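You operate a simulated robot arm through the tools that you are given. There is no shell and no other tool. Be economical: measure what you need, move in short steps, check, and stop when the job is done.

Carry out the task below with a simulated robot arm. There is one attempt and no reset: what you move stays moved.

## Task
Meter the coffee, tills and bench lines and switch off the breaker of the one that draws most.
Fine: spur lever off first; shut the cover; dial to OFF.

Only the result counts: the job must be done as asked and must still hold three seconds after the hand-in. Knocking over, shifting, dropping, spilling or breaking anything else fails it. A push-on lid holds only when it is set on centred and level and pressed home; a screw cap is set on level and turned clockwise until tight.

## Robot
A 6-joint arm with a fingered hand, hanging from a carriage that runs on a gantry, over the field with the corners [343, -1615], [342, 885], [-1138, 884], [-1137, -1616] (x, y) and turns from -314 to 373 degrees about z. Base frame: it is fixed where the carriage stands at the start and does not move with it; the origin is on the floor, on the carriage's upright axis, x ahead of it, y to its left, z up; the surface under the hand at the start is at about z = 860. Lengths are in mm, angles in degrees, forces in N, time in s.
With the tool pointing down near the work surface it reaches from about 100 to 500 mm from the robot's upright axis, wherever it stands. Its first joint turns from -166.0 to 166.0 degrees. Places, roughly: breaker cover grip [400, 300, 1300]; grey strip button [300, -600, 900]; meter dial [500, -100, 1200]; plug (3x2x8 cm) [300, 300, 900]; spur lever [500, -100, 1000]; white strip button [300, -900, 900]. Payload 3.7 kg.
The tool frame sits at the grasp point between the pads (the TCP): z along the fingers, y along the line on which they close. The tips reach 26 mm beyond it. The gripper opens to 156 mm. The gripper's body begins 73 mm behind the TCP. The gripper is a hand of 4 fingers: y runs from the thumb to the fingers, the wrist lies at [0, 0, -239] in the tool frame.
Orientation is told as [roll, pitch, yaw] about the base's x, y, z axes, in that order, counted from this pose: with the fingers straight down and closing along the base's y, the tool's x points along the base's -x, its y along +y and its z along -z.

## Interface
- The arm moves only by the tool send_rows. Its argument "steps" is a list that holds one entry, the list of rows, each a list of 6 numbers: the shift along the base's x, y, z in m, then the turn, a rotation vector about the base's x, y, z in rad. In form: [[[x, y, z, rx, ry, rz], ...]]. A call has 1 to 20 rows; each row shifts and turns the commanded pose from where the row before left it. A row lasts 0.2 s, in which the tool goes at most 50 mm and 8.6 degrees; a call with a longer step from one row to the next is refused whole. Where a pose cannot be reached the arm comes as near as it can. A force on the tool above 90 N (or 10 N above the force at the start of the call, whichever is more), or a blocked arm, ends the call early, and 0.2 s more pass. In this call time passes only in rows, and 0.2 s behind the last. It gives the time, the measured TCP pose, the force on the tool (base axes), the opening and the grip force at its end, in the units of the frame above (readings bear some noise), with the torque about the TCP (base axes, N m) and any sound that the robot's microphone picked up, and new pictures: "show" is both (left out), scene, wrist or none.
- Cameras (640 x 400 px; columns grow to the right, rows downward): "scene" is now at [251.4, 11.7, 1717.5]; the picture's right is [0.30, -0.95, 0.00], its down [-0.89, -0.28, -0.36] and it looks along [0.35, 0.11, -0.93] (base axes); focal length 234 px, centre (320, 200). "wrist" rides on the gripper at [58, -58, -91] in the tool frame; the picture's right is [0.71, 0.71, 0.00], its down [-0.53, 0.53, -0.67] and it looks along [-0.47, 0.47, 0.74] (tool axes); focal length 265 px, centre (320, 200). There is no depth. A picture from a camera that has moved, and an enlarged one, comes with that camera's place and axes in the base frame and with its lens. The place of the scene camera against the robot may be out by one fixed shift of up to 12 mm in any direction.
- slide_trunk(by): slides the trunk up (or, below 0, down) by that many mm; the arm and the scene camera ride with it, the base frame stays. It gives what a move gives, with no picture.
- drive_base(legs): drives the robot by 1 to 6 legs, each [ahead, left, turn to the left] in mm, mm and degrees, along the robot's own axes; the way and the turn of a leg run together, so that a leg with both is an arc; at most 1500 mm and 180 degrees a leg. The arm and the cameras ride along, it lands a little off, and it stops where it bumps. It keeps to its track: a leg is cut to what the track allows. It gives what a move gives, and a new picture of the scene camera.
- finger_targets(finger1, finger2, finger3, thumb_bend): sets how far each is bent, from 0 (flat) to 100 (curled in); at 30 the hand is open as for a grip, at 70 the pads meet at the TCP. One left out holds its place. A second passes; each finger stops where it meets its share of the squeeze, and holds until it gets a number again. It is the only way to open and close the hand. It gives what a move gives, with no picture; readings hold the bend of each and the force on the fingers (four entries, about 0 where the hand has none), thumb and palm.
- head_to(pan, tilt): turns the head with the scene camera to pan (to the left, within 155 degrees either way) and tilt (down, from -29 to 69), counted from straight ahead of the robot. It gives what a move gives, and a new picture of the scene camera.
- close_up(camera, box): a new picture of the part [left, top, right, bottom] of that camera's present view, enlarged. It takes no simulated time.
- hand_in(): hands the job in; it is judged then, once.

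Go step by step. Nothing tells you exact positions but the pictures and the camera data: compare them with the known pose of the tool, close in by small moves and look again before you grip or let go. The budget is 120 turns and 260 pictures, counting those below and the enlarged ones. Unless the task says otherwise, let go and move clear before handing in, and close with one line.

The tools are called after "Call:" by a JSON object that holds its "fn" and its "kwargs". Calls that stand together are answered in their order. send_rows: Moves the arm, as the interface text tells. Its arguments: {"type":"object","properties":{"steps":{"type":"array","items":{"type":"array","items":{"type":"array","items":{"type":"number"}}}},"show":{"type":"string","enum":["both","scene","wrist","none"]}},"required":["steps"]} The other tools are called the same way: slide_trunk (by) slides the trunk up or down; finger_targets (finger1, finger2, finger3, thumb_bend) moves the fingers one by one; drive_base (legs) drives the base; head_to (pan, tilt) turns the head that bears the scene camera; close_up (camera, box) takes an enlarged picture of a part of a camera's view; hand_in () hands the job in.

At the start:

```text
time: 0.0
tool_pos: [348.6, -14.6, 1001.0]
orientation: [0.2, -0.1, -0.1]
contact_force: [-0.6, -0.1, 0.2]
ft_torque: [-0.01, 0.01, 0.03]
grip_width: 155.8
grasp_force: 0.0
shape: jaw
bend: [30.0, 30.0, 30.0, 30.0]
finger forces: [0.1, 0.0, 0.0, 0.0, 0.0, 0.0]
trunk travel left (down, up): [-639.0, 40.0]
robot x, y, heading: [-1.4, 1.4, 0.2]
head pan, tilt: [17.5, 68.8]
```

scene: 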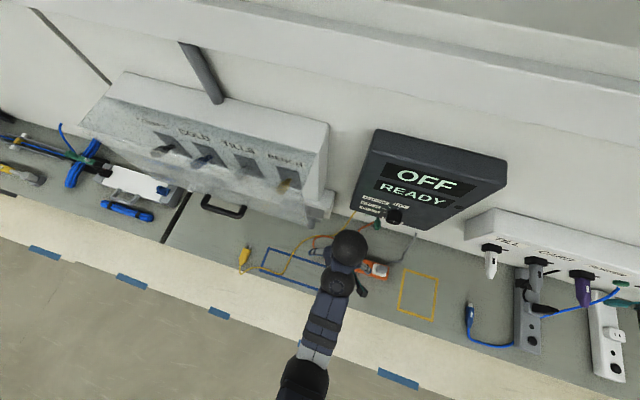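
wrist: 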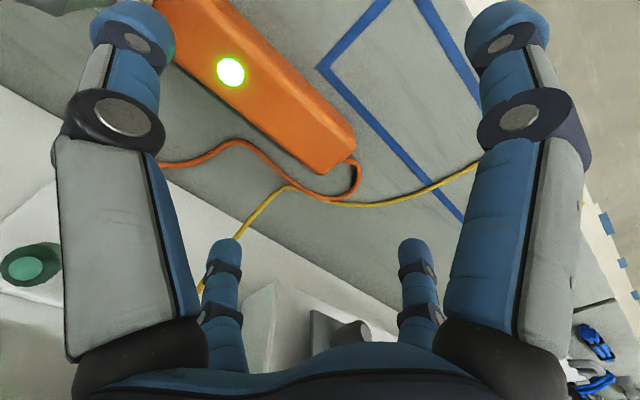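

I see a breaker box on the left, a meter with display "OFF READY" in the middle and sockets on the right. I first look around with the head.

Call:
{"fn": "head_to", "kwargs": {"pan": 0, "tilt": 45}}

Call:
{"fn": "head_to", "kwargs": {"pan": 45, "tilt": 45}}

Call:
{"fn": "head_to", "kwargs": {"pan": -45, "tilt": 45}}

```text
time: 0.9
tool_pos: [348.1, -14.7, 998.8]
orientation: [0.1, -0.1, 0.0]
contact_force: [0.3, -0.6, -0.8]
ft_torque: [0.01, 0.0, -0.04]
grip_width: 155.8
grasp_force: 0.2
shape: jaw
bend: [30.0, 30.0, 30.0, 30.0]
finger forces: [0.1, 0.0, 0.0, 0.0, 0.1, 0.0]
trunk travel left (down, up): [-639.0, 40.0]
robot x, y, heading: [0.2, -2.7, -0.3]
head pan, tilt: [0.0, 45.0]
camera scene: at [279.4, -5.1, 1746.3], right [0.0, -1.0, 0.0], down [-0.71, 0.0, -0.71], along [0.71, 0.0, -0.71], focal length 234 px, centre (320, 200)
```

scene: 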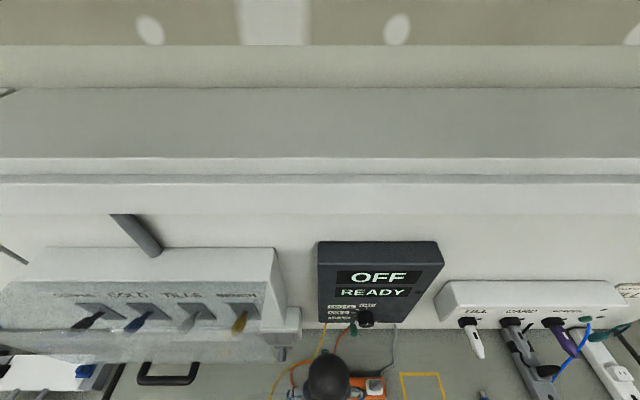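

```text
time: 2.0
tool_pos: [348.9, -14.5, 999.5]
orientation: [0.2, 0.0, 0.0]
contact_force: [-0.6, 0.3, -0.3]
ft_torque: [-0.01, 0.02, 0.0]
grip_width: 155.8
grasp_force: 0.0
shape: jaw
bend: [30.0, 30.0, 30.0, 30.0]
finger forces: [0.1, 0.0, 0.0, 0.0, 0.0, 0.0]
trunk travel left (down, up): [-639.0, 40.0]
robot x, y, heading: [1.6, -1.2, 0.0]
head pan, tilt: [45.0, 45.0]
camera scene: at [255.6, 52.3, 1746.3], right [0.71, -0.71, 0.0], down [-0.5, -0.5, -0.71], along [0.5, 0.5, -0.71], focal length 234 px, centre (320, 200)
```

scene: 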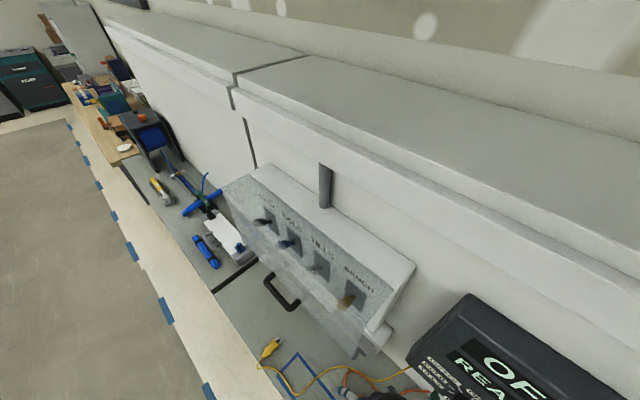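

```text
time: 3.6
tool_pos: [349.0, -14.8, 1000.5]
orientation: [0.0, -0.1, -0.1]
contact_force: [-0.4, -0.2, 0.0]
ft_torque: [0.0, -0.02, -0.02]
grip_width: 156.0
grasp_force: 0.1
shape: jaw
bend: [30.0, 30.0, 30.0, 30.0]
finger forces: [0.0, 0.0, 0.1, 0.1, 0.0, 0.1]
trunk travel left (down, up): [-639.0, 40.0]
robot x, y, heading: [-1.5, -3.2, 0.3]
head pan, tilt: [-45.0, 45.0]
camera scene: at [255.6, -62.6, 1746.3], right [-0.71, -0.71, 0.0], down [-0.5, 0.5, -0.71], along [0.5, -0.5, -0.71], focal length 234 px, centre (320, 200)
```

scene: 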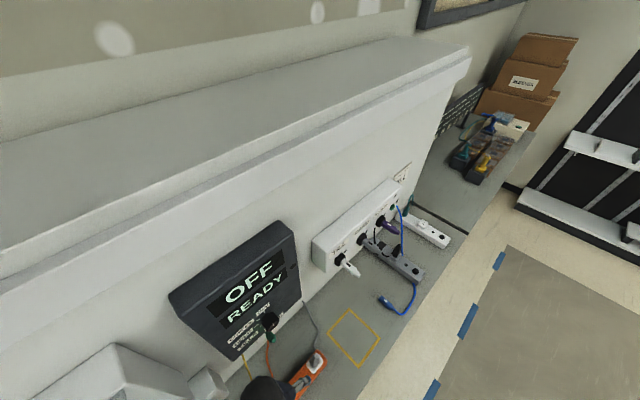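

I take close-ups of the meter and the sockets and the breaker.

Call:
{"fn": "close_up", "kwargs": {"camera": "scene", "box": [160, 210, 340, 400]}}

Call:
{"fn": "close_up", "kwargs": {"camera": "scene", "box": [300, 160, 460, 320]}}

Call:
{"fn": "drive_base", "kwargs": {"legs": [[-500, 0, 0]]}}

Call:
{"fn": "slide_trunk", "kwargs": {"by": -350}}

Call:
{"fn": "head_to", "kwargs": {"pan": 0, "tilt": 20}}

```text
2.11 times, centred on (250, 305) of scene
camera zoom: at [255.6, -62.6, 1746.3], right [-0.71, -0.71, 0.0], down [-0.5, 0.5, -0.71], along [0.5, -0.5, -0.71], focal length 492 px, centre (467, -21)
```

zoom: 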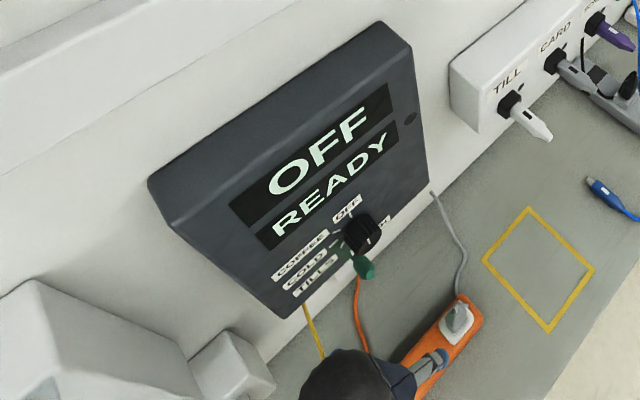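

```text
2.50 times, centred on (380, 240) of scene
camera zoom: at [255.6, -62.6, 1746.3], right [-0.71, -0.71, 0.0], down [-0.5, 0.5, -0.71], along [0.5, -0.5, -0.71], focal length 584 px, centre (170, 100)
```

zoom: 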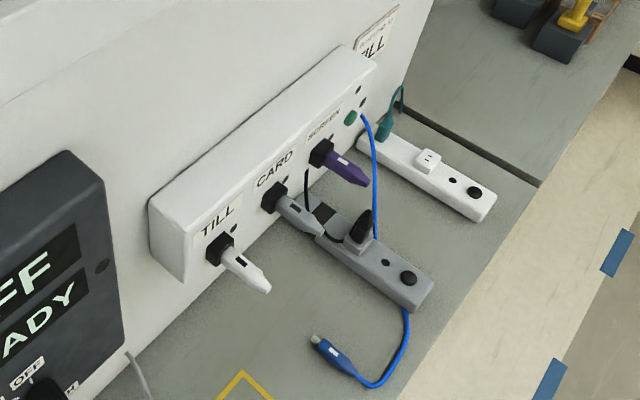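

```text
time: 6.6
tool_pos: [-149.8, -14.6, 1001.9]
orientation: [0.1, -0.1, -0.1]
contact_force: [-0.4, 0.5, 0.4]
ft_torque: [0.01, -0.02, -0.02]
grip_width: 155.6
grasp_force: 0.0
shape: jaw
bend: [30.0, 30.0, 30.0, 30.0]
finger forces: [0.0, 0.0, 0.1, 0.0, 0.0, 0.0]
trunk travel left (down, up): [-639.0, 40.0]
robot x, y, heading: [-498.5, -0.9, -0.0]
head pan, tilt: [-45.0, 45.0]
camera scene: at [-242.3, -62.6, 1746.3], right [-0.71, -0.71, 0.0], down [-0.5, 0.5, -0.71], along [0.5, -0.5, -0.71], focal length 234 px, centre (320, 200)
```

scene: 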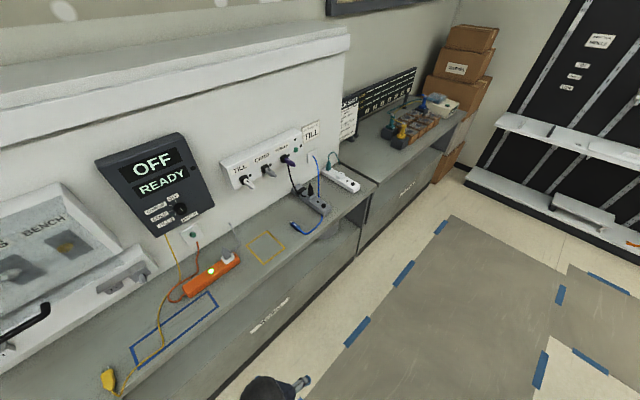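

```text
time: 10.0
tool_pos: [-149.1, -14.4, 650.0]
orientation: [0.2, -0.1, -0.1]
contact_force: [0.4, 0.4, -0.8]
ft_torque: [-0.03, 0.0, -0.02]
grip_width: 155.9
grasp_force: 0.0
shape: jaw
bend: [30.0, 30.0, 30.0, 30.0]
finger forces: [0.0, 0.0, 0.1, 0.1, 0.1, 0.0]
trunk travel left (down, up): [-289.0, 390.0]
robot x, y, heading: [-496.5, 1.0, -0.1]
head pan, tilt: [-45.0, 45.0]
```

```text
time: 11.1
tool_pos: [-149.2, -15.6, 649.7]
orientation: [0.2, -0.1, 0.0]
contact_force: [1.1, 0.1, -0.3]
ft_torque: [0.0, 0.0, 0.02]
grip_width: 155.5
grasp_force: 0.0
shape: jaw
bend: [30.0, 30.0, 30.0, 30.0]
finger forces: [0.0, 0.0, 0.0, 0.0, 0.1, 0.0]
trunk travel left (down, up): [-289.0, 390.0]
robot x, y, heading: [-500.7, 0.7, -0.2]
head pan, tilt: [0.0, 20.0]
camera scene: at [-206.6, -5.3, 1435.0], right [0.0, -1.0, 0.0], down [-0.34, 0.0, -0.94], along [0.94, 0.0, -0.34], focal length 234 px, centre (320, 200)
```

scene: 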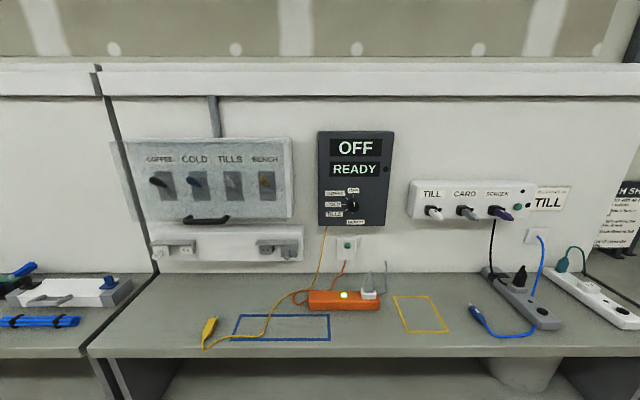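

Call:
{"fn": "close_up", "kwargs": {"camera": "scene", "box": [290, 120, 410, 310]}}

Call:
{"fn": "close_up", "kwargs": {"camera": "scene", "box": [110, 120, 310, 270]}}

Call:
{"fn": "close_up", "kwargs": {"camera": "scene", "box": [400, 160, 640, 340]}}

Call:
{"fn": "close_up", "kwargs": {"camera": "scene", "box": [180, 230, 400, 350]}}

```text
2.11 times, centred on (350, 215) of scene
camera zoom: at [-206.6, -5.3, 1435.0], right [0.0, -1.0, 0.0], down [-0.34, 0.0, -0.94], along [0.94, 0.0, -0.34], focal length 492 px, centre (257, 168)
```

zoom: 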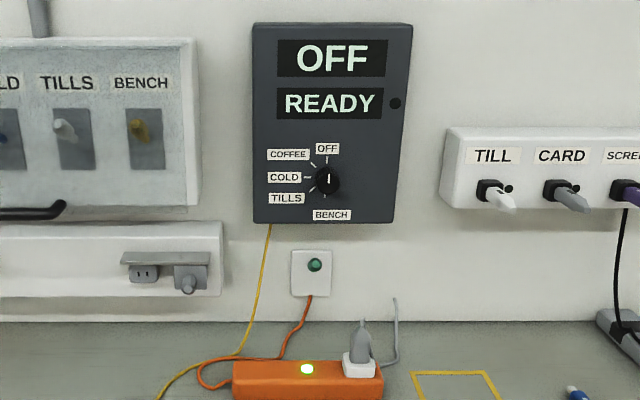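

```text
2.67 times, centred on (210, 195) of scene
camera zoom: at [-206.6, -5.3, 1435.0], right [0.0, -1.0, 0.0], down [-0.34, 0.0, -0.94], along [0.94, 0.0, -0.34], focal length 623 px, centre (613, 213)
```

zoom: 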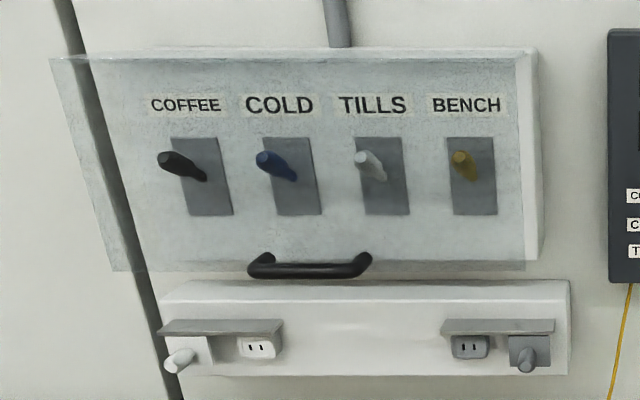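

```text
2.22 times, centred on (520, 250) of scene
camera zoom: at [-206.6, -5.3, 1435.0], right [0.0, -1.0, 0.0], down [-0.34, 0.0, -0.94], along [0.94, 0.0, -0.34], focal length 519 px, centre (-124, 89)
```

zoom: 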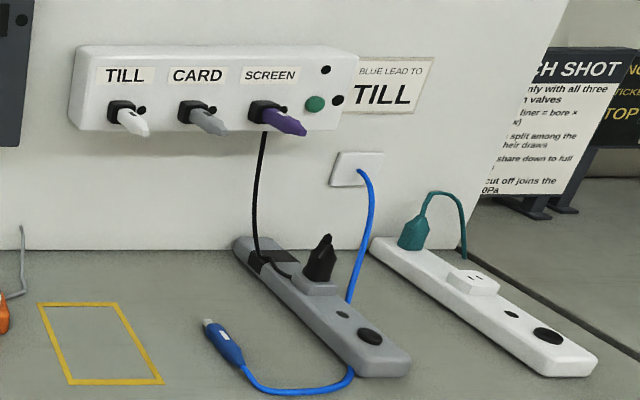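

```text
2.91 times, centred on (290, 290) of scene
camera zoom: at [-206.6, -5.3, 1435.0], right [0.0, -1.0, 0.0], down [-0.34, 0.0, -0.94], along [0.94, 0.0, -0.34], focal length 680 px, centre (407, -62)
```

zoom: 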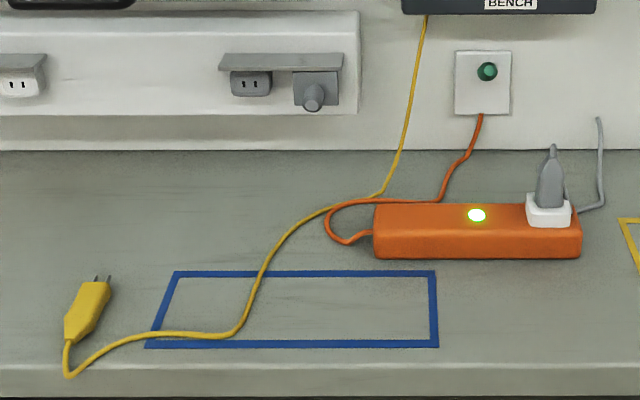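

I zoom in on the spur lever, dial, and cover handle.

Call:
{"fn": "close_up", "kwargs": {"camera": "scene", "box": [320, 180, 384, 260]}}

Call:
{"fn": "close_up", "kwargs": {"camera": "scene", "box": [230, 140, 310, 230]}}

Call:
{"fn": "head_to", "kwargs": {"pan": 35, "tilt": 20}}

```text
5.00 times, centred on (352, 220) of scene
camera zoom: at [-206.6, -5.3, 1435.0], right [0.0, -1.0, 0.0], down [-0.34, 0.0, -0.94], along [0.94, 0.0, -0.34], focal length 1168 px, centre (160, 100)
```

zoom: 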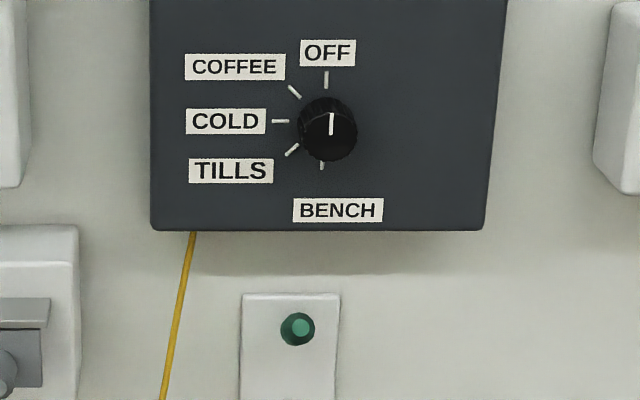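

```text
4.44 times, centred on (270, 185) of scene
camera zoom: at [-206.6, -5.3, 1435.0], right [0.0, -1.0, 0.0], down [-0.34, 0.0, -0.94], along [0.94, 0.0, -0.34], focal length 1038 px, centre (542, 267)
```

zoom: 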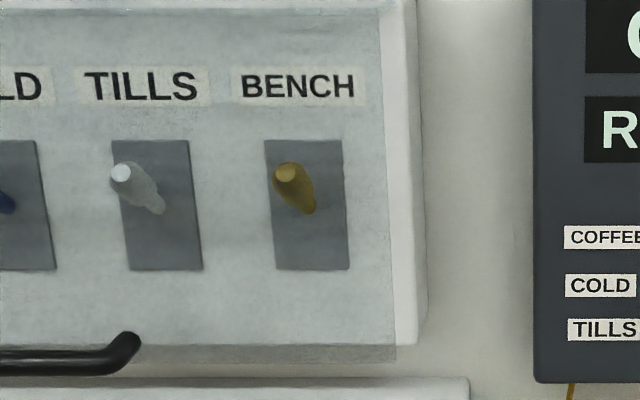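

```text
time: 12.1
tool_pos: [-149.0, -15.6, 650.5]
orientation: [0.1, -0.1, -0.1]
contact_force: [0.1, -0.6, -0.6]
ft_torque: [-0.02, -0.01, -0.04]
grip_width: 155.7
grasp_force: 0.0
shape: jaw
bend: [30.0, 30.0, 30.0, 30.0]
finger forces: [0.0, 0.0, 0.0, 0.1, 0.0, 0.0]
trunk travel left (down, up): [-289.0, 390.0]
robot x, y, heading: [-497.2, -0.7, -0.3]
head pan, tilt: [35.0, 20.0]
camera scene: at [-223.3, 48.2, 1435.0], right [0.57, -0.82, 0.0], down [-0.28, -0.2, -0.94], along [0.77, 0.54, -0.34], focal length 234 px, centre (320, 200)
```

scene: 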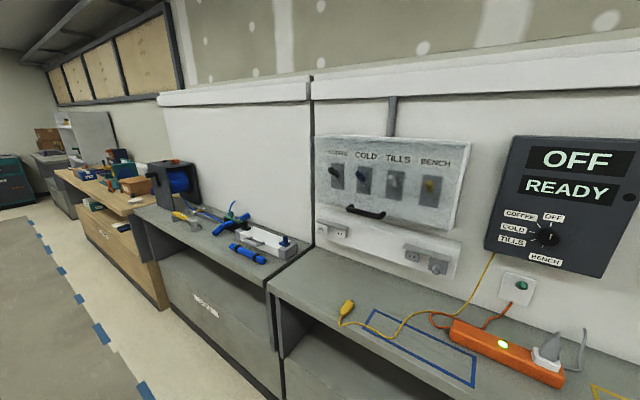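

The levers stand up (on), the cover is a hinged clear panel with the handle at its bottom, and the dial stands at OFF. I turn the hand forward here in free space and raise the trunk.

Call:
{"fn": "slide_trunk", "kwargs": {"by": 150}}

Call:
{"fn": "send_rows", "kwargs": {"steps": [[[0.009, 0, 0.0217, 0, -0.1428, 0], [0.009, 0, 0.0217, 0, -0.1428, 0], [0.009, 0, 0.0217, 0, -0.1428, 0], [0.009, 0, 0.0217, 0, -0.1428, 0], [0.009, 0, 0.0217, 0, -0.1428, 0], [0.009, 0, 0.0217, 0, -0.1428, 0], [0.009, 0, 0.0217, 0, -0.1428, 0], [0.009, 0, 0.0217, 0, -0.1428, 0], [0.009, 0, 0.0217, 0, -0.1428, 0], [0.009, 0, 0.0217, 0, -0.1428, 0], [0.009, 0, 0.0217, 0, -0.1428, 0]]], "show": "both"}}

Call:
{"fn": "finger_targets", "kwargs": {"finger1": 68, "finger2": 68, "finger3": 68, "thumb_bend": 68}}

Call:
{"fn": "head_to", "kwargs": {"pan": 0, "tilt": 45}}

```text
time: 13.9
tool_pos: [-149.5, -13.5, 801.1]
orientation: [0.1, -0.1, -0.1]
contact_force: [0.7, 0.3, 0.2]
ft_torque: [0.01, -0.01, 0.0]
grip_width: 156.1
grasp_force: 0.0
shape: jaw
bend: [30.0, 30.0, 30.0, 30.0]
finger forces: [0.0, 0.0, 0.0, 0.1, 0.0, 0.1]
trunk travel left (down, up): [-439.0, 240.0]
robot x, y, heading: [-497.0, 0.8, -0.1]
head pan, tilt: [35.0, 20.0]
```

```text
time: 16.3
tool_pos: [-42.4, -47.3, 1044.5]
orientation: [-22.1, -86.1, 16.4]
contact_force: [0.3, 0.6, 0.4]
ft_torque: [0.01, -0.03, 0.01]
grip_width: 155.8
grasp_force: 0.2
shape: jaw
bend: [30.0, 30.0, 30.0, 30.0]
finger forces: [0.0, 0.0, 0.1, 0.0, 0.0, 0.0]
out of reach, approached as far as the arm can: row 7, 8
trunk travel left (down, up): [-439.0, 240.0]
robot x, y, heading: [-497.6, 2.0, -0.2]
head pan, tilt: [35.0, 20.0]
camera scene: at [-223.3, 48.3, 1585.0], right [0.57, -0.82, 0.0], down [-0.28, -0.2, -0.94], along [0.77, 0.54, -0.34], focal length 234 px, centre (320, 200)
camera wrist: at [-142.0, -95.8, 993.8], right [0.02, 0.69, -0.72], down [-0.58, 0.6, 0.55], along [0.82, 0.4, 0.41], focal length 265 px, centre (320, 200)
```

scene: 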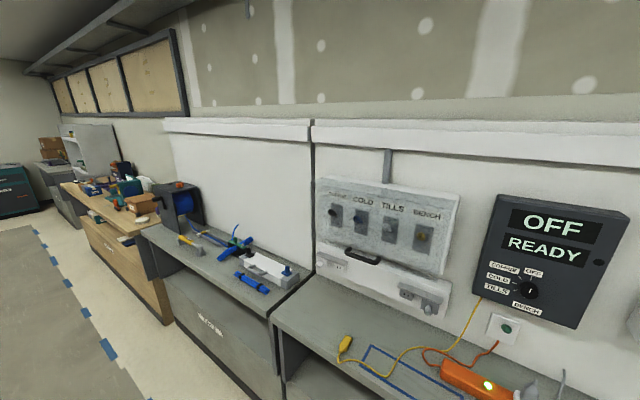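
wrist: 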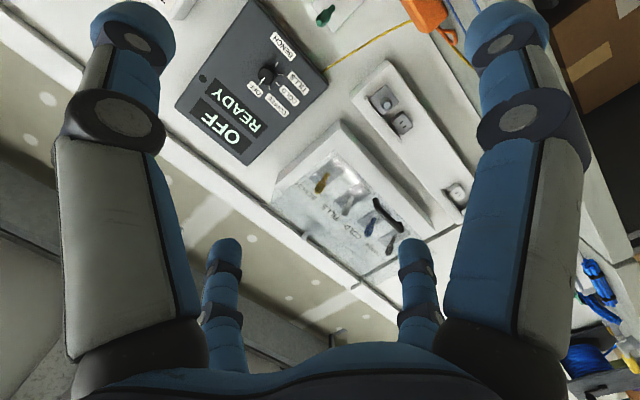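

```text
time: 17.3
tool_pos: [-40.7, -47.0, 1044.6]
orientation: [-22.1, -85.8, 16.5]
contact_force: [0.0, -0.1, 0.9]
ft_torque: [-0.01, 0.05, 0.04]
grip_width: 1.8
grasp_force: 0.0
shape: fingers
bend: [68.0, 68.0, 68.0, 68.0]
finger forces: [0.0, 0.1, 0.0, 0.0, 0.0, 0.0]
trunk travel left (down, up): [-439.0, 240.0]
robot x, y, heading: [-496.5, -1.4, -0.3]
head pan, tilt: [35.0, 20.0]
```

```text
time: 18.3
tool_pos: [-40.3, -48.2, 1045.4]
orientation: [-22.2, -85.9, 16.4]
contact_force: [0.1, -0.3, 0.4]
ft_torque: [0.02, 0.0, -0.02]
grip_width: 1.7
grasp_force: 0.0
shape: fingers
bend: [68.0, 68.0, 68.0, 68.0]
finger forces: [0.0, 0.0, 0.1, 0.1, 0.0, 0.1]
trunk travel left (down, up): [-439.0, 240.0]
robot x, y, heading: [-502.6, 3.0, -0.1]
head pan, tilt: [0.0, 45.0]
camera scene: at [-218.4, -5.1, 1546.4], right [0.0, -1.0, 0.0], down [-0.71, 0.0, -0.71], along [0.71, 0.0, -0.71], focal length 234 px, centre (320, 200)
```

scene: 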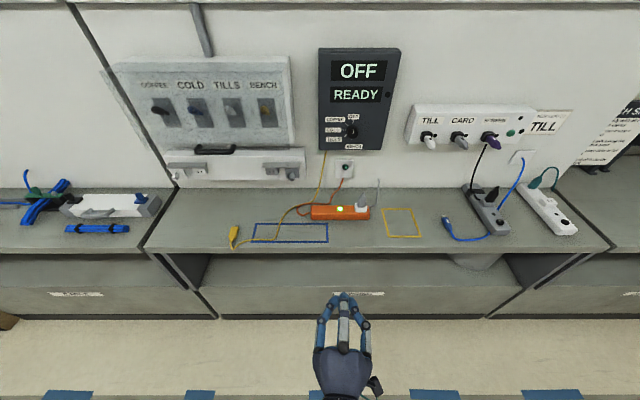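

The hand points ahead, slightly skewed; I correct it a little and look at its readings.

Call:
{"fn": "send_rows", "kwargs": {"steps": [[[0, 0.01, 0.0, 0.013, -0.032, 0.05], [0, 0.01, 0.0, 0.013, -0.032, 0.05]]], "show": "none"}}

```text
time: 18.9
tool_pos: [-43.0, -27.4, 1044.9]
orientation: [30.5, -89.7, -30.4]
contact_force: [0.4, -0.7, 1.1]
ft_torque: [-0.03, 0.03, -0.01]
grip_width: 1.9
grasp_force: 0.1
shape: fingers
bend: [68.0, 68.0, 68.0, 68.0]
finger forces: [0.0, 0.1, 0.0, 0.0, 0.1, 0.0]
trunk travel left (down, up): [-439.0, 240.0]
robot x, y, heading: [-501.1, -2.8, -0.2]
head pan, tilt: [0.0, 45.0]
```

Now aligned. I triangulate lever and dial with a close-up from this higher camera pose.

Call:
{"fn": "close_up", "kwargs": {"camera": "scene", "box": [315, 110, 379, 190]}}

Call:
{"fn": "close_up", "kwargs": {"camera": "scene", "box": [110, 50, 310, 190]}}

```text
5.00 times, centred on (347, 150) of scene
camera zoom: at [-218.4, -5.2, 1546.3], right [0.0, -1.0, 0.0], down [-0.71, 0.0, -0.71], along [0.71, 0.0, -0.71], focal length 1168 px, centre (185, 450)
```

zoom: 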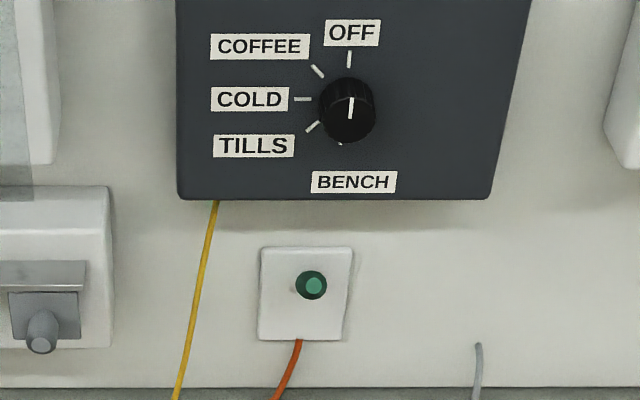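

```text
2.86 times, centred on (210, 120) of scene
camera zoom: at [-218.4, -5.2, 1546.3], right [0.0, -1.0, 0.0], down [-0.71, 0.0, -0.71], along [0.71, 0.0, -0.71], focal length 667 px, centre (634, 429)
```

zoom: 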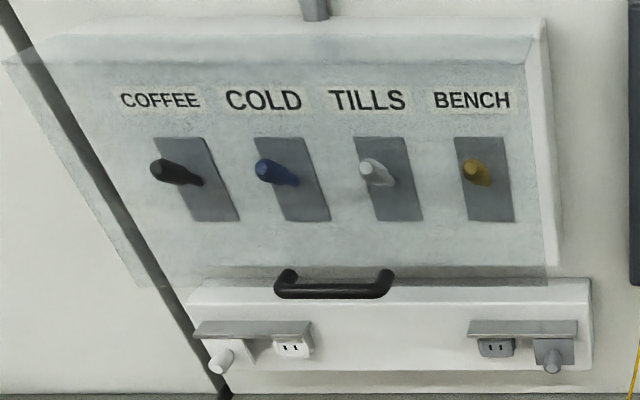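

Lever tip is near (458, -98, 1036), meter face at x≈480. I roll the hand +90° so the fingers close vertically and the wrist camera keeps clear of the grey plug.

Call:
{"fn": "send_rows", "kwargs": {"steps": [[[0, 0, 0, 0.1428, 0, 0], [0, 0, 0, 0.1428, 0, 0], [0, 0, 0, 0.1428, 0, 0], [0, 0, 0, 0.1428, 0, 0], [0, 0, 0, 0.1428, 0, 0], [0, 0, 0, 0.1428, 0, 0], [0, 0, 0, 0.1428, 0, 0], [0, 0, 0, 0.1428, 0, 0], [0, 0, 0, 0.1428, 0, 0], [0, 0, 0, 0.1428, 0, 0], [0, 0, 0, 0.1428, 0, 0]]], "show": "both"}}

```text
time: 21.3
tool_pos: [-43.0, -26.0, 1044.9]
orientation: [90.0, 0.2, -89.8]
contact_force: [-0.5, 0.2, 0.1]
ft_torque: [0.03, -0.02, 0.0]
grip_width: 1.6
grasp_force: 0.1
shape: fingers
bend: [68.0, 68.0, 68.0, 68.0]
finger forces: [0.0, 0.1, 0.0, 0.0, 0.0, 0.0]
trunk travel left (down, up): [-439.0, 240.0]
robot x, y, heading: [-498.1, 0.9, -0.0]
head pan, tilt: [0.0, 45.0]
camera scene: at [-218.4, -5.2, 1546.3], right [0.0, -1.0, 0.0], down [-0.71, 0.0, -0.71], along [0.71, 0.0, -0.71], focal length 234 px, centre (320, 200)
camera wrist: at [-134.0, 32.0, 986.6], right [0.0, 0.7, 0.71], down [-0.67, -0.53, 0.52], along [0.75, -0.47, 0.47], focal length 265 px, centre (320, 200)
```

scene: 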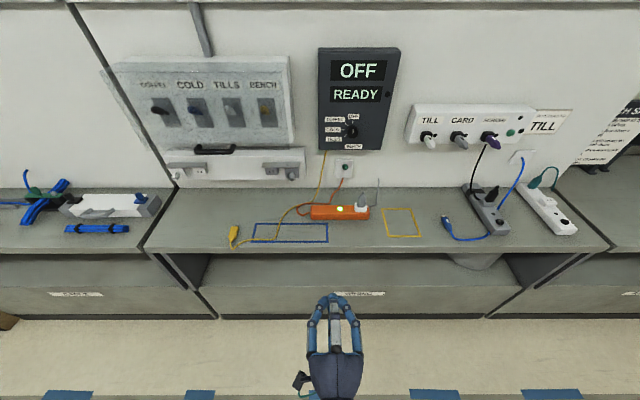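
wrist: 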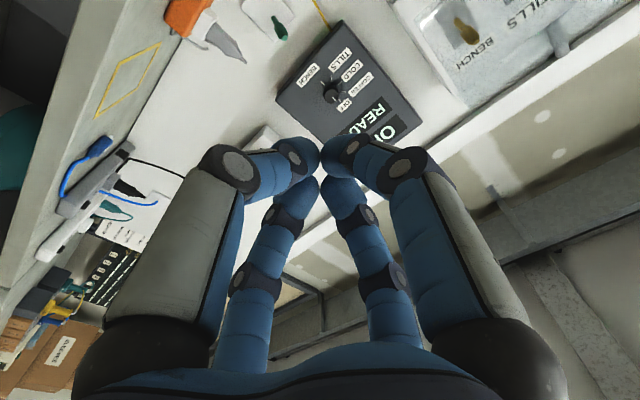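

I raise the hand a bit and drive in front of the spur lever, staying ~30 mm short of it.

Call:
{"fn": "send_rows", "kwargs": {"steps": [[[0, 0, 0.022, 0, 0, 0], [0, 0, 0.022, 0, 0, 0]]], "show": "none"}}

Call:
{"fn": "drive_base", "kwargs": {"legs": [[430, -73, 0]]}}

Call:
{"fn": "send_rows", "kwargs": {"steps": [[[0, 0, 0.001, 0, 0, 0]]], "show": "wrist"}}

```text
time: 21.9
tool_pos: [-41.2, -26.9, 1088.1]
orientation: [90.0, 0.1, -89.8]
contact_force: [-0.3, 0.0, 0.0]
ft_torque: [0.01, 0.0, 0.0]
grip_width: 1.9
grasp_force: 0.0
shape: fingers
bend: [68.0, 68.0, 68.0, 68.0]
finger forces: [0.0, 0.0, 0.1, 0.1, 0.1, 0.0]
trunk travel left (down, up): [-439.0, 240.0]
robot x, y, heading: [-501.9, -1.1, -0.1]
head pan, tilt: [0.0, 45.0]
```

```text
time: 24.5
tool_pos: [383.4, -101.1, 1087.8]
orientation: [90.0, 0.1, -89.8]
contact_force: [-0.1, 0.0, 0.3]
ft_torque: [-0.01, -0.02, 0.01]
grip_width: 1.9
grasp_force: 0.0
shape: fingers
bend: [68.0, 68.0, 68.0, 68.0]
finger forces: [0.0, 0.0, 0.1, 0.1, 0.0, 0.1]
trunk travel left (down, up): [-439.0, 240.0]
robot x, y, heading: [-67.3, -75.9, -0.0]
head pan, tilt: [0.0, 45.0]
camera scene: at [207.0, -79.6, 1546.3], right [0.0, -1.0, 0.0], down [-0.71, 0.0, -0.71], along [0.71, 0.0, -0.71], focal length 234 px, centre (320, 200)
```

scene: 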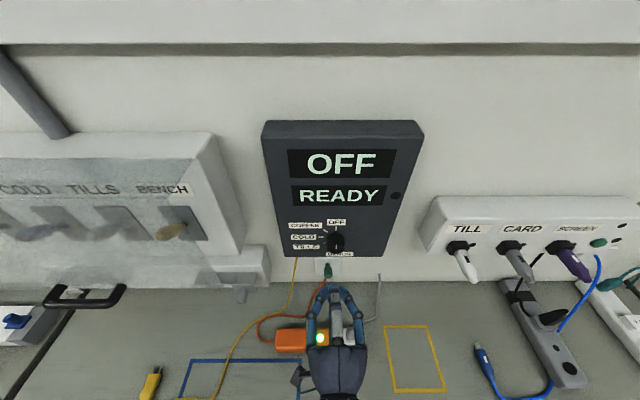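

```text
time: 24.9
tool_pos: [384.7, -102.4, 1089.0]
orientation: [90.0, 0.1, -89.9]
contact_force: [0.2, 0.6, 0.9]
ft_torque: [0.02, -0.01, 0.04]
grip_width: 2.0
grasp_force: 0.1
shape: fingers
bend: [68.0, 68.0, 68.0, 68.0]
finger forces: [0.0, 0.1, 0.1, 0.0, 0.0, 0.1]
trunk travel left (down, up): [-439.0, 240.0]
robot x, y, heading: [-71.4, -76.3, -0.0]
head pan, tilt: [0.0, 45.0]
camera wrist: at [292.3, -42.9, 1030.8], right [0.0, 0.71, 0.71], down [-0.67, -0.53, 0.53], along [0.75, -0.47, 0.47], focal length 265 px, centre (320, 200)
```

wrist: 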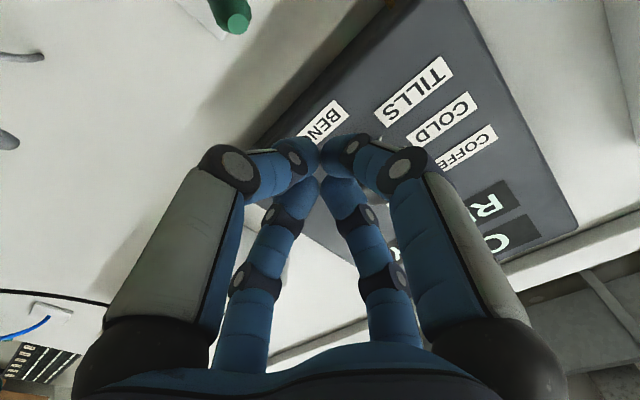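

Call:
{"fn": "close_up", "kwargs": {"camera": "scene", "box": [280, 210, 400, 310]}}

Call:
{"fn": "close_up", "kwargs": {"camera": "wrist", "box": [160, 0, 320, 100]}}

```text
4.00 times, centred on (340, 260) of scene
camera zoom: at [207.0, -79.6, 1546.3], right [0.0, -1.0, 0.0], down [-0.71, 0.0, -0.71], along [0.71, 0.0, -0.71], focal length 934 px, centre (240, -40)
```

zoom: 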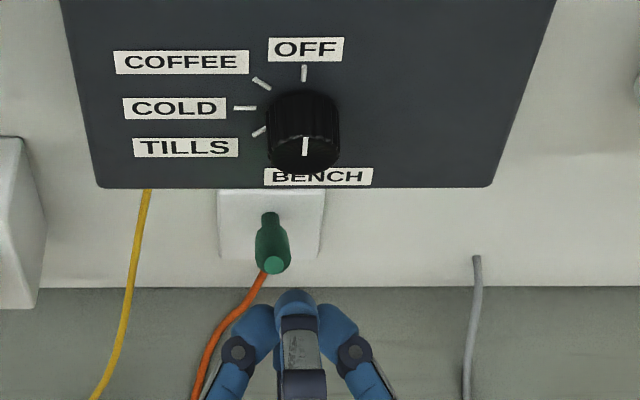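

```text
4.00 times, centred on (240, 50) of wrist
camera zoom: at [292.3, -42.9, 1030.8], right [0.0, 0.71, 0.71], down [-0.67, -0.53, 0.53], along [0.75, -0.47, 0.47], focal length 1062 px, centre (640, 800)
```

zoom: 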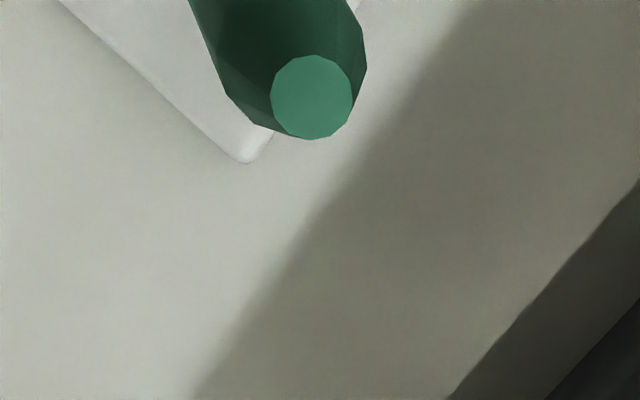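

Lever tip refined with the wrist camera to about (470, -94, 1016); the scene camera reads ~13 mm high. I go in just above it.

Call:
{"fn": "send_rows", "kwargs": {"steps": [[[0, 0.008, -0.015, 0, 0, 0], [0, 0, -0.017, 0, 0, 0], [0.022, 0, 0, 0, 0, 0], [0.022, 0, 0, 0, 0, 0], [0.022, 0, 0, 0, 0, 0]]], "show": "both"}}

```text
time: 26.1
tool_pos: [449.7, -93.4, 1057.7]
orientation: [90.0, 0.1, -89.7]
contact_force: [-0.9, 0.3, 0.2]
ft_torque: [0.0, 0.0, 0.0]
grip_width: 1.9
grasp_force: 0.1
shape: fingers
bend: [68.0, 68.0, 68.0, 68.0]
finger forces: [0.0, 0.0, 0.0, 0.1, 0.0, 0.0]
trunk travel left (down, up): [-439.0, 240.0]
robot x, y, heading: [-73.4, -73.6, 0.1]
head pan, tilt: [0.0, 45.0]
camera scene: at [207.0, -79.6, 1546.3], right [0.0, -1.0, 0.0], down [-0.71, 0.0, -0.71], along [0.71, 0.0, -0.71], focal length 234 px, centre (320, 200)
camera wrist: at [358.2, -35.2, 999.1], right [0.0, 0.71, 0.71], down [-0.67, -0.53, 0.53], along [0.75, -0.47, 0.47], focal length 265 px, centre (320, 200)
```

scene: 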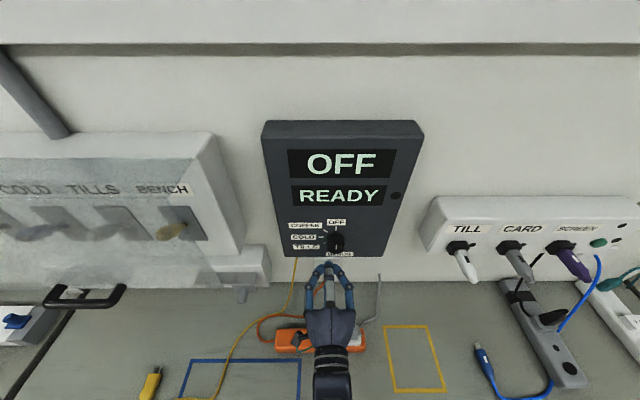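
wrist: 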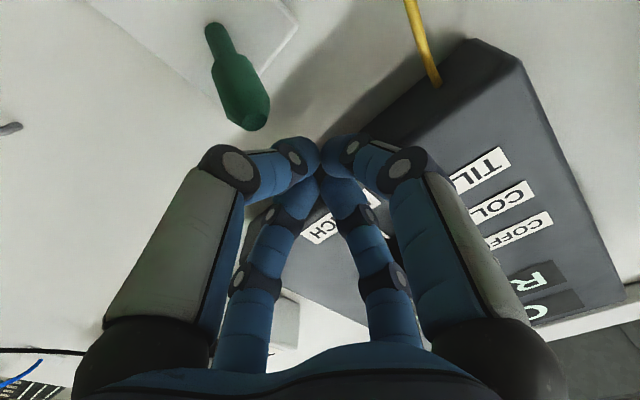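

I push straight down on the lever.

Call:
{"fn": "send_rows", "kwargs": {"steps": [[[0, 0, -0.012, 0, 0, 0], [0, 0, -0.01, 0, 0, 0], [0, 0, -0.01, 0, 0, 0], [0, 0, -0.01, 0, 0, 0]]], "show": "wrist"}}

```text
time: 27.1
tool_pos: [447.3, -93.6, 1015.5]
orientation: [90.0, 0.1, -89.8]
contact_force: [-13.4, 0.8, 7.4]
ft_torque: [-0.02, -0.04, -0.04]
grip_width: 0.0
grasp_force: 8.4
shape: fingers
bend: [67.0, 67.0, 67.0, 75.0]
finger forces: [0.1, 0.0, 0.0, 0.0, 17.1, 0.1]
trunk travel left (down, up): [-439.0, 240.0]
robot x, y, heading: [-74.0, -72.9, -0.3]
head pan, tilt: [0.0, 45.0]
camera wrist: at [356.6, -35.0, 957.0], right [0.0, 0.71, 0.71], down [-0.67, -0.53, 0.52], along [0.74, -0.47, 0.47], focal length 265 px, centre (320, 200)
```

wrist: 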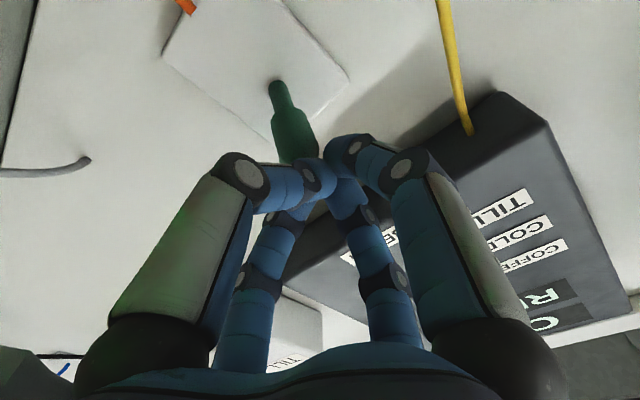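

Call:
{"fn": "send_rows", "kwargs": {"steps": [[[0, 0, -0.01, 0, 0, 0], [0, 0, -0.01, 0, 0, 0], [0, 0, -0.01, 0, 0, 0]]], "show": "both"}}

```text
time: 27.9
tool_pos: [450.1, -94.4, 983.3]
orientation: [89.9, 0.1, -89.8]
contact_force: [0.1, 1.1, 0.3]
ft_torque: [0.03, 0.05, -0.01]
grip_width: 1.1
grasp_force: 0.6
shape: fingers
bend: [68.0, 68.0, 68.0, 68.0]
finger forces: [0.0, 0.0, 0.0, 0.0, 0.5, 0.4]
trunk travel left (down, up): [-439.0, 240.0]
robot x, y, heading: [-69.5, -72.8, -0.2]
head pan, tilt: [0.0, 45.0]
camera scene: at [207.1, -79.5, 1546.3], right [0.0, -1.0, 0.0], down [-0.71, 0.0, -0.71], along [0.71, 0.0, -0.71], focal length 234 px, centre (320, 200)
camera wrist: at [358.5, -34.8, 926.0], right [0.0, 0.71, 0.71], down [-0.67, -0.53, 0.53], along [0.75, -0.47, 0.47], focal length 265 px, centre (320, 200)
```

scene: 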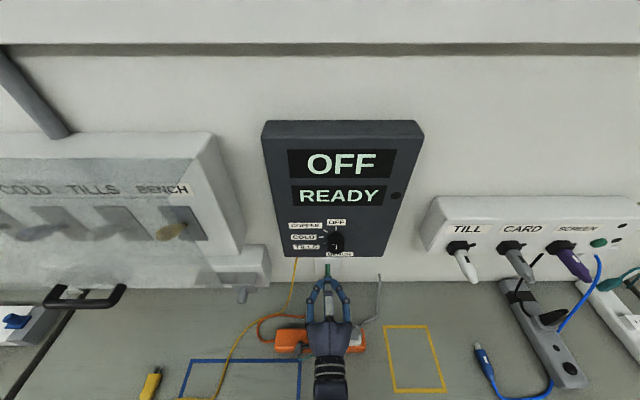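
wrist: 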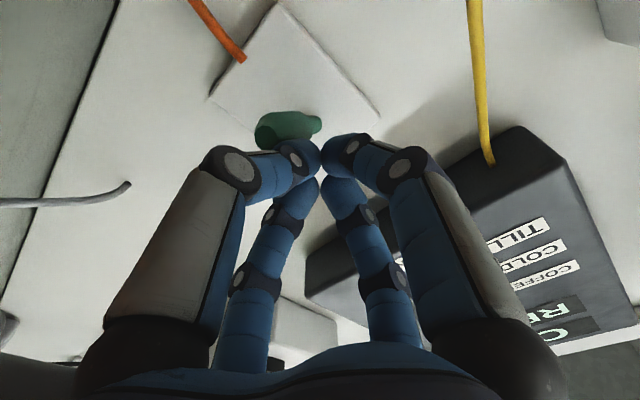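

The spur lever is down. I back off, go up to the dial axis (about y −104, z 1156), and open the hand.

Call:
{"fn": "send_rows", "kwargs": {"steps": [[[-0.025, 0, 0, 0, 0, 0], [-0.03, 0, 0, 0, 0, 0], [-0.03, 0, 0, 0, 0, 0], [-0.015, 0, 0.02, 0, 0, 0], [0, -0.01, 0.027, 0, 0, 0], [0, 0, 0.027, 0, 0, 0]]], "show": "none"}}

Call:
{"fn": "slide_trunk", "kwargs": {"by": 100}}

Call:
{"fn": "finger_targets", "kwargs": {"finger1": 54, "finger2": 54, "finger3": 54, "thumb_bend": 54}}

Call:
{"fn": "send_rows", "kwargs": {"steps": [[[0, 0, 0.001, 0, 0, 0]]], "show": "both"}}

```text
time: 29.3
tool_pos: [349.3, -102.1, 1059.7]
orientation: [89.9, 0.1, -89.8]
contact_force: [0.8, 0.0, 0.0]
ft_torque: [0.0, -0.01, -0.01]
grip_width: 1.5
grasp_force: 0.0
shape: fingers
bend: [68.0, 68.0, 68.0, 68.0]
finger forces: [0.0, 0.1, 0.0, 0.0, 0.0, 0.0]
trunk travel left (down, up): [-439.0, 240.0]
robot x, y, heading: [-68.5, -73.8, -0.2]
head pan, tilt: [0.0, 45.0]
```

```text
time: 30.7
tool_pos: [351.4, -103.9, 1159.6]
orientation: [89.9, 0.2, -89.8]
contact_force: [0.2, -0.2, -0.1]
ft_torque: [0.02, 0.03, 0.0]
grip_width: 1.7
grasp_force: 0.0
shape: fingers
bend: [68.0, 68.0, 68.0, 68.0]
finger forces: [0.0, 0.1, 0.1, 0.0, 0.0, 0.1]
trunk travel left (down, up): [-539.0, 140.0]
robot x, y, heading: [-71.3, -71.8, -0.2]
head pan, tilt: [0.0, 45.0]
```

```text
time: 31.7
tool_pos: [350.3, -103.9, 1159.4]
orientation: [90.0, 0.2, -89.9]
contact_force: [0.1, 1.1, 0.0]
ft_torque: [0.02, 0.01, -0.01]
grip_width: 39.1
grasp_force: 0.1
shape: fingers
bend: [54.0, 54.0, 54.0, 54.0]
finger forces: [0.0, 0.0, 0.0, 0.0, 0.0, 0.1]
trunk travel left (down, up): [-539.0, 140.0]
robot x, y, heading: [-74.4, -72.3, -0.5]
head pan, tilt: [0.0, 45.0]
```

```text
time: 32.1
tool_pos: [351.3, -103.8, 1160.4]
orientation: [90.0, 0.1, -89.8]
contact_force: [-0.2, 1.1, 0.3]
ft_torque: [-0.01, 0.02, -0.03]
grip_width: 39.1
grasp_force: 0.0
shape: fingers
bend: [54.0, 54.0, 54.0, 54.0]
finger forces: [0.0, 0.0, 0.1, 0.0, 0.0, 0.0]
trunk travel left (down, up): [-539.0, 140.0]
robot x, y, heading: [-71.3, -74.5, -0.3]
head pan, tilt: [0.0, 45.0]
camera scene: at [207.0, -79.6, 1646.3], right [0.0, -1.0, 0.0], down [-0.71, 0.0, -0.71], along [0.71, 0.0, -0.71], focal length 234 px, centre (320, 200)
camera wrist: at [258.7, -44.9, 1102.6], right [0.0, 0.71, 0.71], down [-0.67, -0.53, 0.53], along [0.75, -0.47, 0.47], focal length 265 px, centre (320, 200)
```

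scene: 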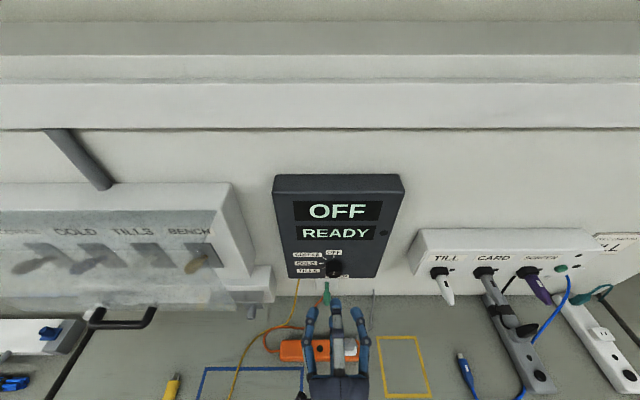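
wrist: 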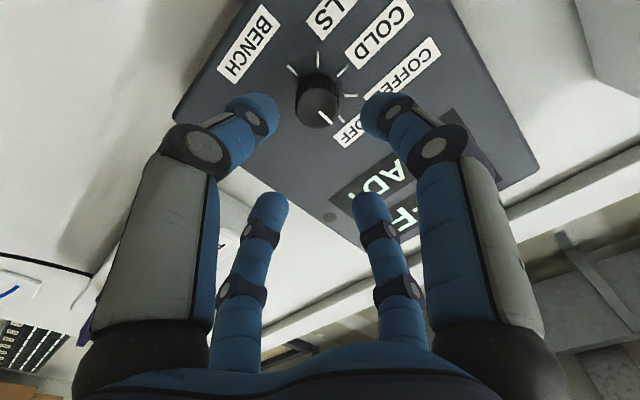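

The hand is a four-prong chuck; knob axis is confirmed near (y −102, z 1156). I open a little wider, approach around the knob, and look.

Call:
{"fn": "finger_targets", "kwargs": {"finger1": 48, "finger2": 48, "finger3": 48, "thumb_bend": 48}}

Call:
{"fn": "send_rows", "kwargs": {"steps": [[[0.025, 0.001, -0.004, 0, 0, 0], [0.025, 0, 0, 0, 0, 0], [0.025, 0, 0, 0, 0, 0]]], "show": "both"}}

Call:
{"fn": "close_up", "kwargs": {"camera": "scene", "box": [260, 230, 400, 370]}}

```text
time: 33.1
tool_pos: [350.6, -103.0, 1161.3]
orientation: [90.0, 0.1, -89.7]
contact_force: [0.1, 0.2, -0.2]
ft_torque: [0.0, 0.02, -0.01]
grip_width: 56.2
grasp_force: 0.1
shape: fingers
bend: [48.0, 48.0, 48.0, 48.0]
finger forces: [0.1, 0.0, 0.1, 0.0, 0.0, 0.0]
trunk travel left (down, up): [-539.0, 140.0]
robot x, y, heading: [-69.5, -70.9, -0.1]
head pan, tilt: [0.0, 45.0]
```

```text
time: 33.9
tool_pos: [424.7, -102.1, 1156.6]
orientation: [89.9, 0.1, -89.9]
contact_force: [0.1, -0.2, -0.1]
ft_torque: [-0.01, 0.04, 0.01]
grip_width: 56.1
grasp_force: 0.1
shape: fingers
bend: [48.0, 48.0, 48.0, 48.0]
finger forces: [0.0, 0.0, 0.0, 0.0, 0.0, 0.0]
trunk travel left (down, up): [-539.0, 140.0]
robot x, y, heading: [-71.5, -71.9, -0.3]
head pan, tilt: [0.0, 45.0]
camera scene: at [206.9, -79.6, 1646.3], right [0.0, -1.0, 0.0], down [-0.71, 0.0, -0.71], along [0.71, 0.0, -0.71], focal length 234 px, centre (320, 200)
camera wrist: at [333.7, -44.0, 1098.5], right [0.0, 0.71, 0.71], down [-0.67, -0.53, 0.53], along [0.75, -0.47, 0.47], focal length 265 px, centre (320, 200)
```

scene: 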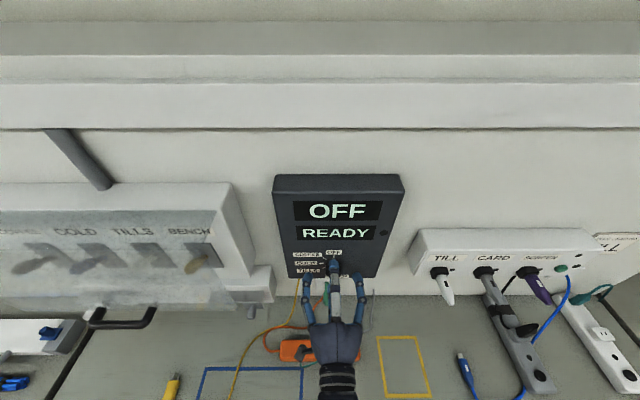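
wrist: 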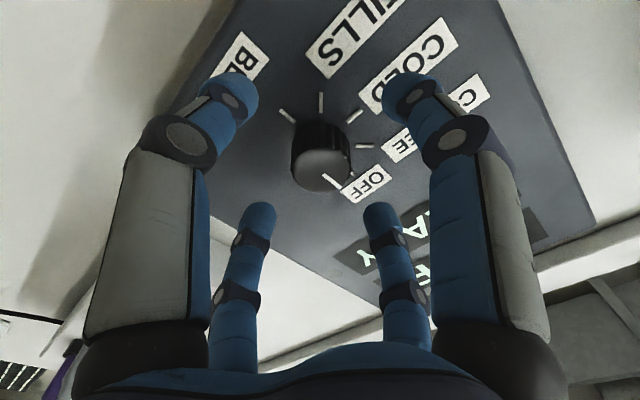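

```text
2.86 times, centred on (330, 300) of scene
camera zoom: at [206.9, -79.6, 1646.3], right [0.0, -1.0, 0.0], down [-0.71, 0.0, -0.71], along [0.71, 0.0, -0.71], focal length 667 px, centre (291, -86)
```

zoom: 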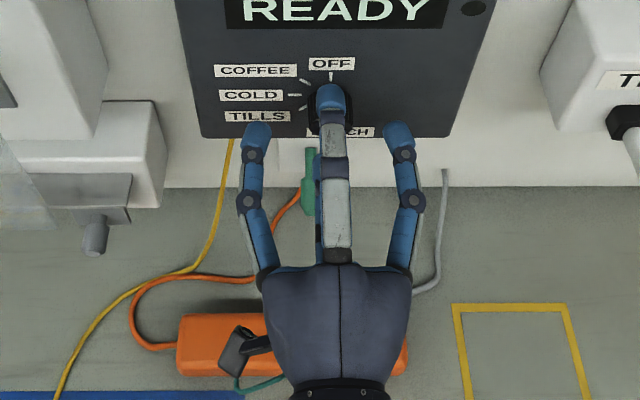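

The knob sits centred among the prongs. I go in 26 mm further and close gently.

Call:
{"fn": "send_rows", "kwargs": {"steps": [[[0.013, 0, 0, 0, 0, 0], [0.013, 0, 0, 0, 0, 0]]], "show": "wrist"}}

Call:
{"fn": "finger_targets", "kwargs": {"finger1": 61, "finger2": 61, "finger3": 61, "thumb_bend": 61}}

Call:
{"fn": "close_up", "kwargs": {"camera": "wrist", "box": [160, 0, 480, 200]}}

```text
time: 34.5
tool_pos: [448.1, -103.0, 1156.3]
orientation: [89.9, 0.0, -89.8]
contact_force: [-24.8, 0.7, 1.4]
ft_torque: [0.02, -0.41, -0.26]
grip_width: 56.4
grasp_force: 12.4
shape: fingers
bend: [48.0, 48.0, 48.0, 48.0]
finger forces: [4.6, 8.5, 10.1, 0.0, 1.2, 0.1]
trunk travel left (down, up): [-539.0, 140.0]
robot x, y, heading: [-74.4, -75.2, -0.1]
head pan, tilt: [0.0, 45.0]
camera wrist: at [356.4, -44.0, 1098.0], right [0.0, 0.71, 0.71], down [-0.67, -0.53, 0.53], along [0.75, -0.47, 0.47], focal length 265 px, centre (320, 200)
```

wrist: 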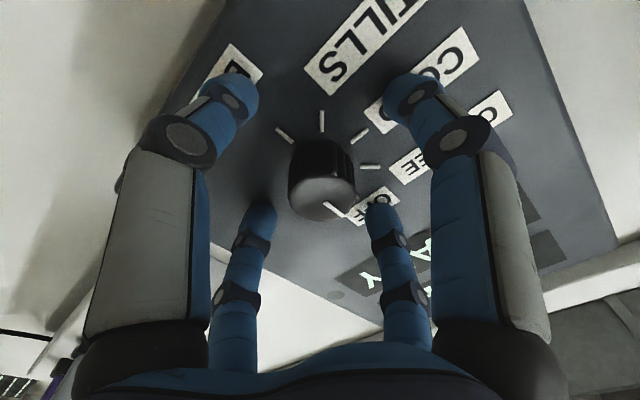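

```text
time: 35.5
tool_pos: [448.9, -103.2, 1154.8]
orientation: [89.9, 0.2, -89.9]
contact_force: [-31.7, -1.3, 8.6]
ft_torque: [0.0, -1.45, -0.03]
grip_width: 20.7
grasp_force: 15.5
shape: fingers
bend: [61.0, 54.0, 60.0, 61.0]
finger forces: [0.0, 31.4, 0.7, 0.0, 0.0, 0.0]
trunk travel left (down, up): [-539.0, 140.0]
robot x, y, heading: [-68.9, -73.3, -0.3]
head pan, tilt: [0.0, 45.0]
```

```text
2.00 times, centred on (320, 100) of wrist
camera zoom: at [356.9, -44.2, 1098.2], right [0.0, 0.71, 0.71], down [-0.67, -0.53, 0.53], along [0.75, -0.47, 0.47], focal length 531 px, centre (320, 400)
```

zoom: 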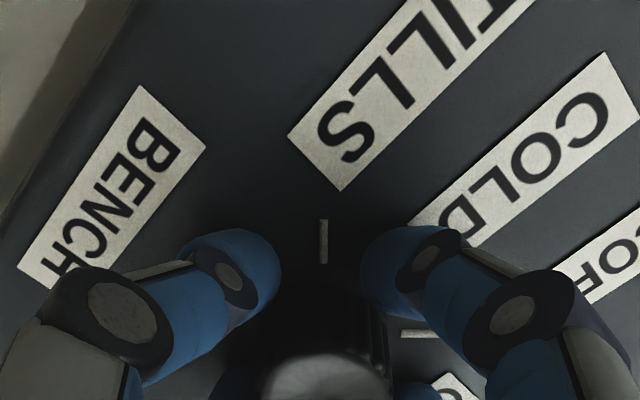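

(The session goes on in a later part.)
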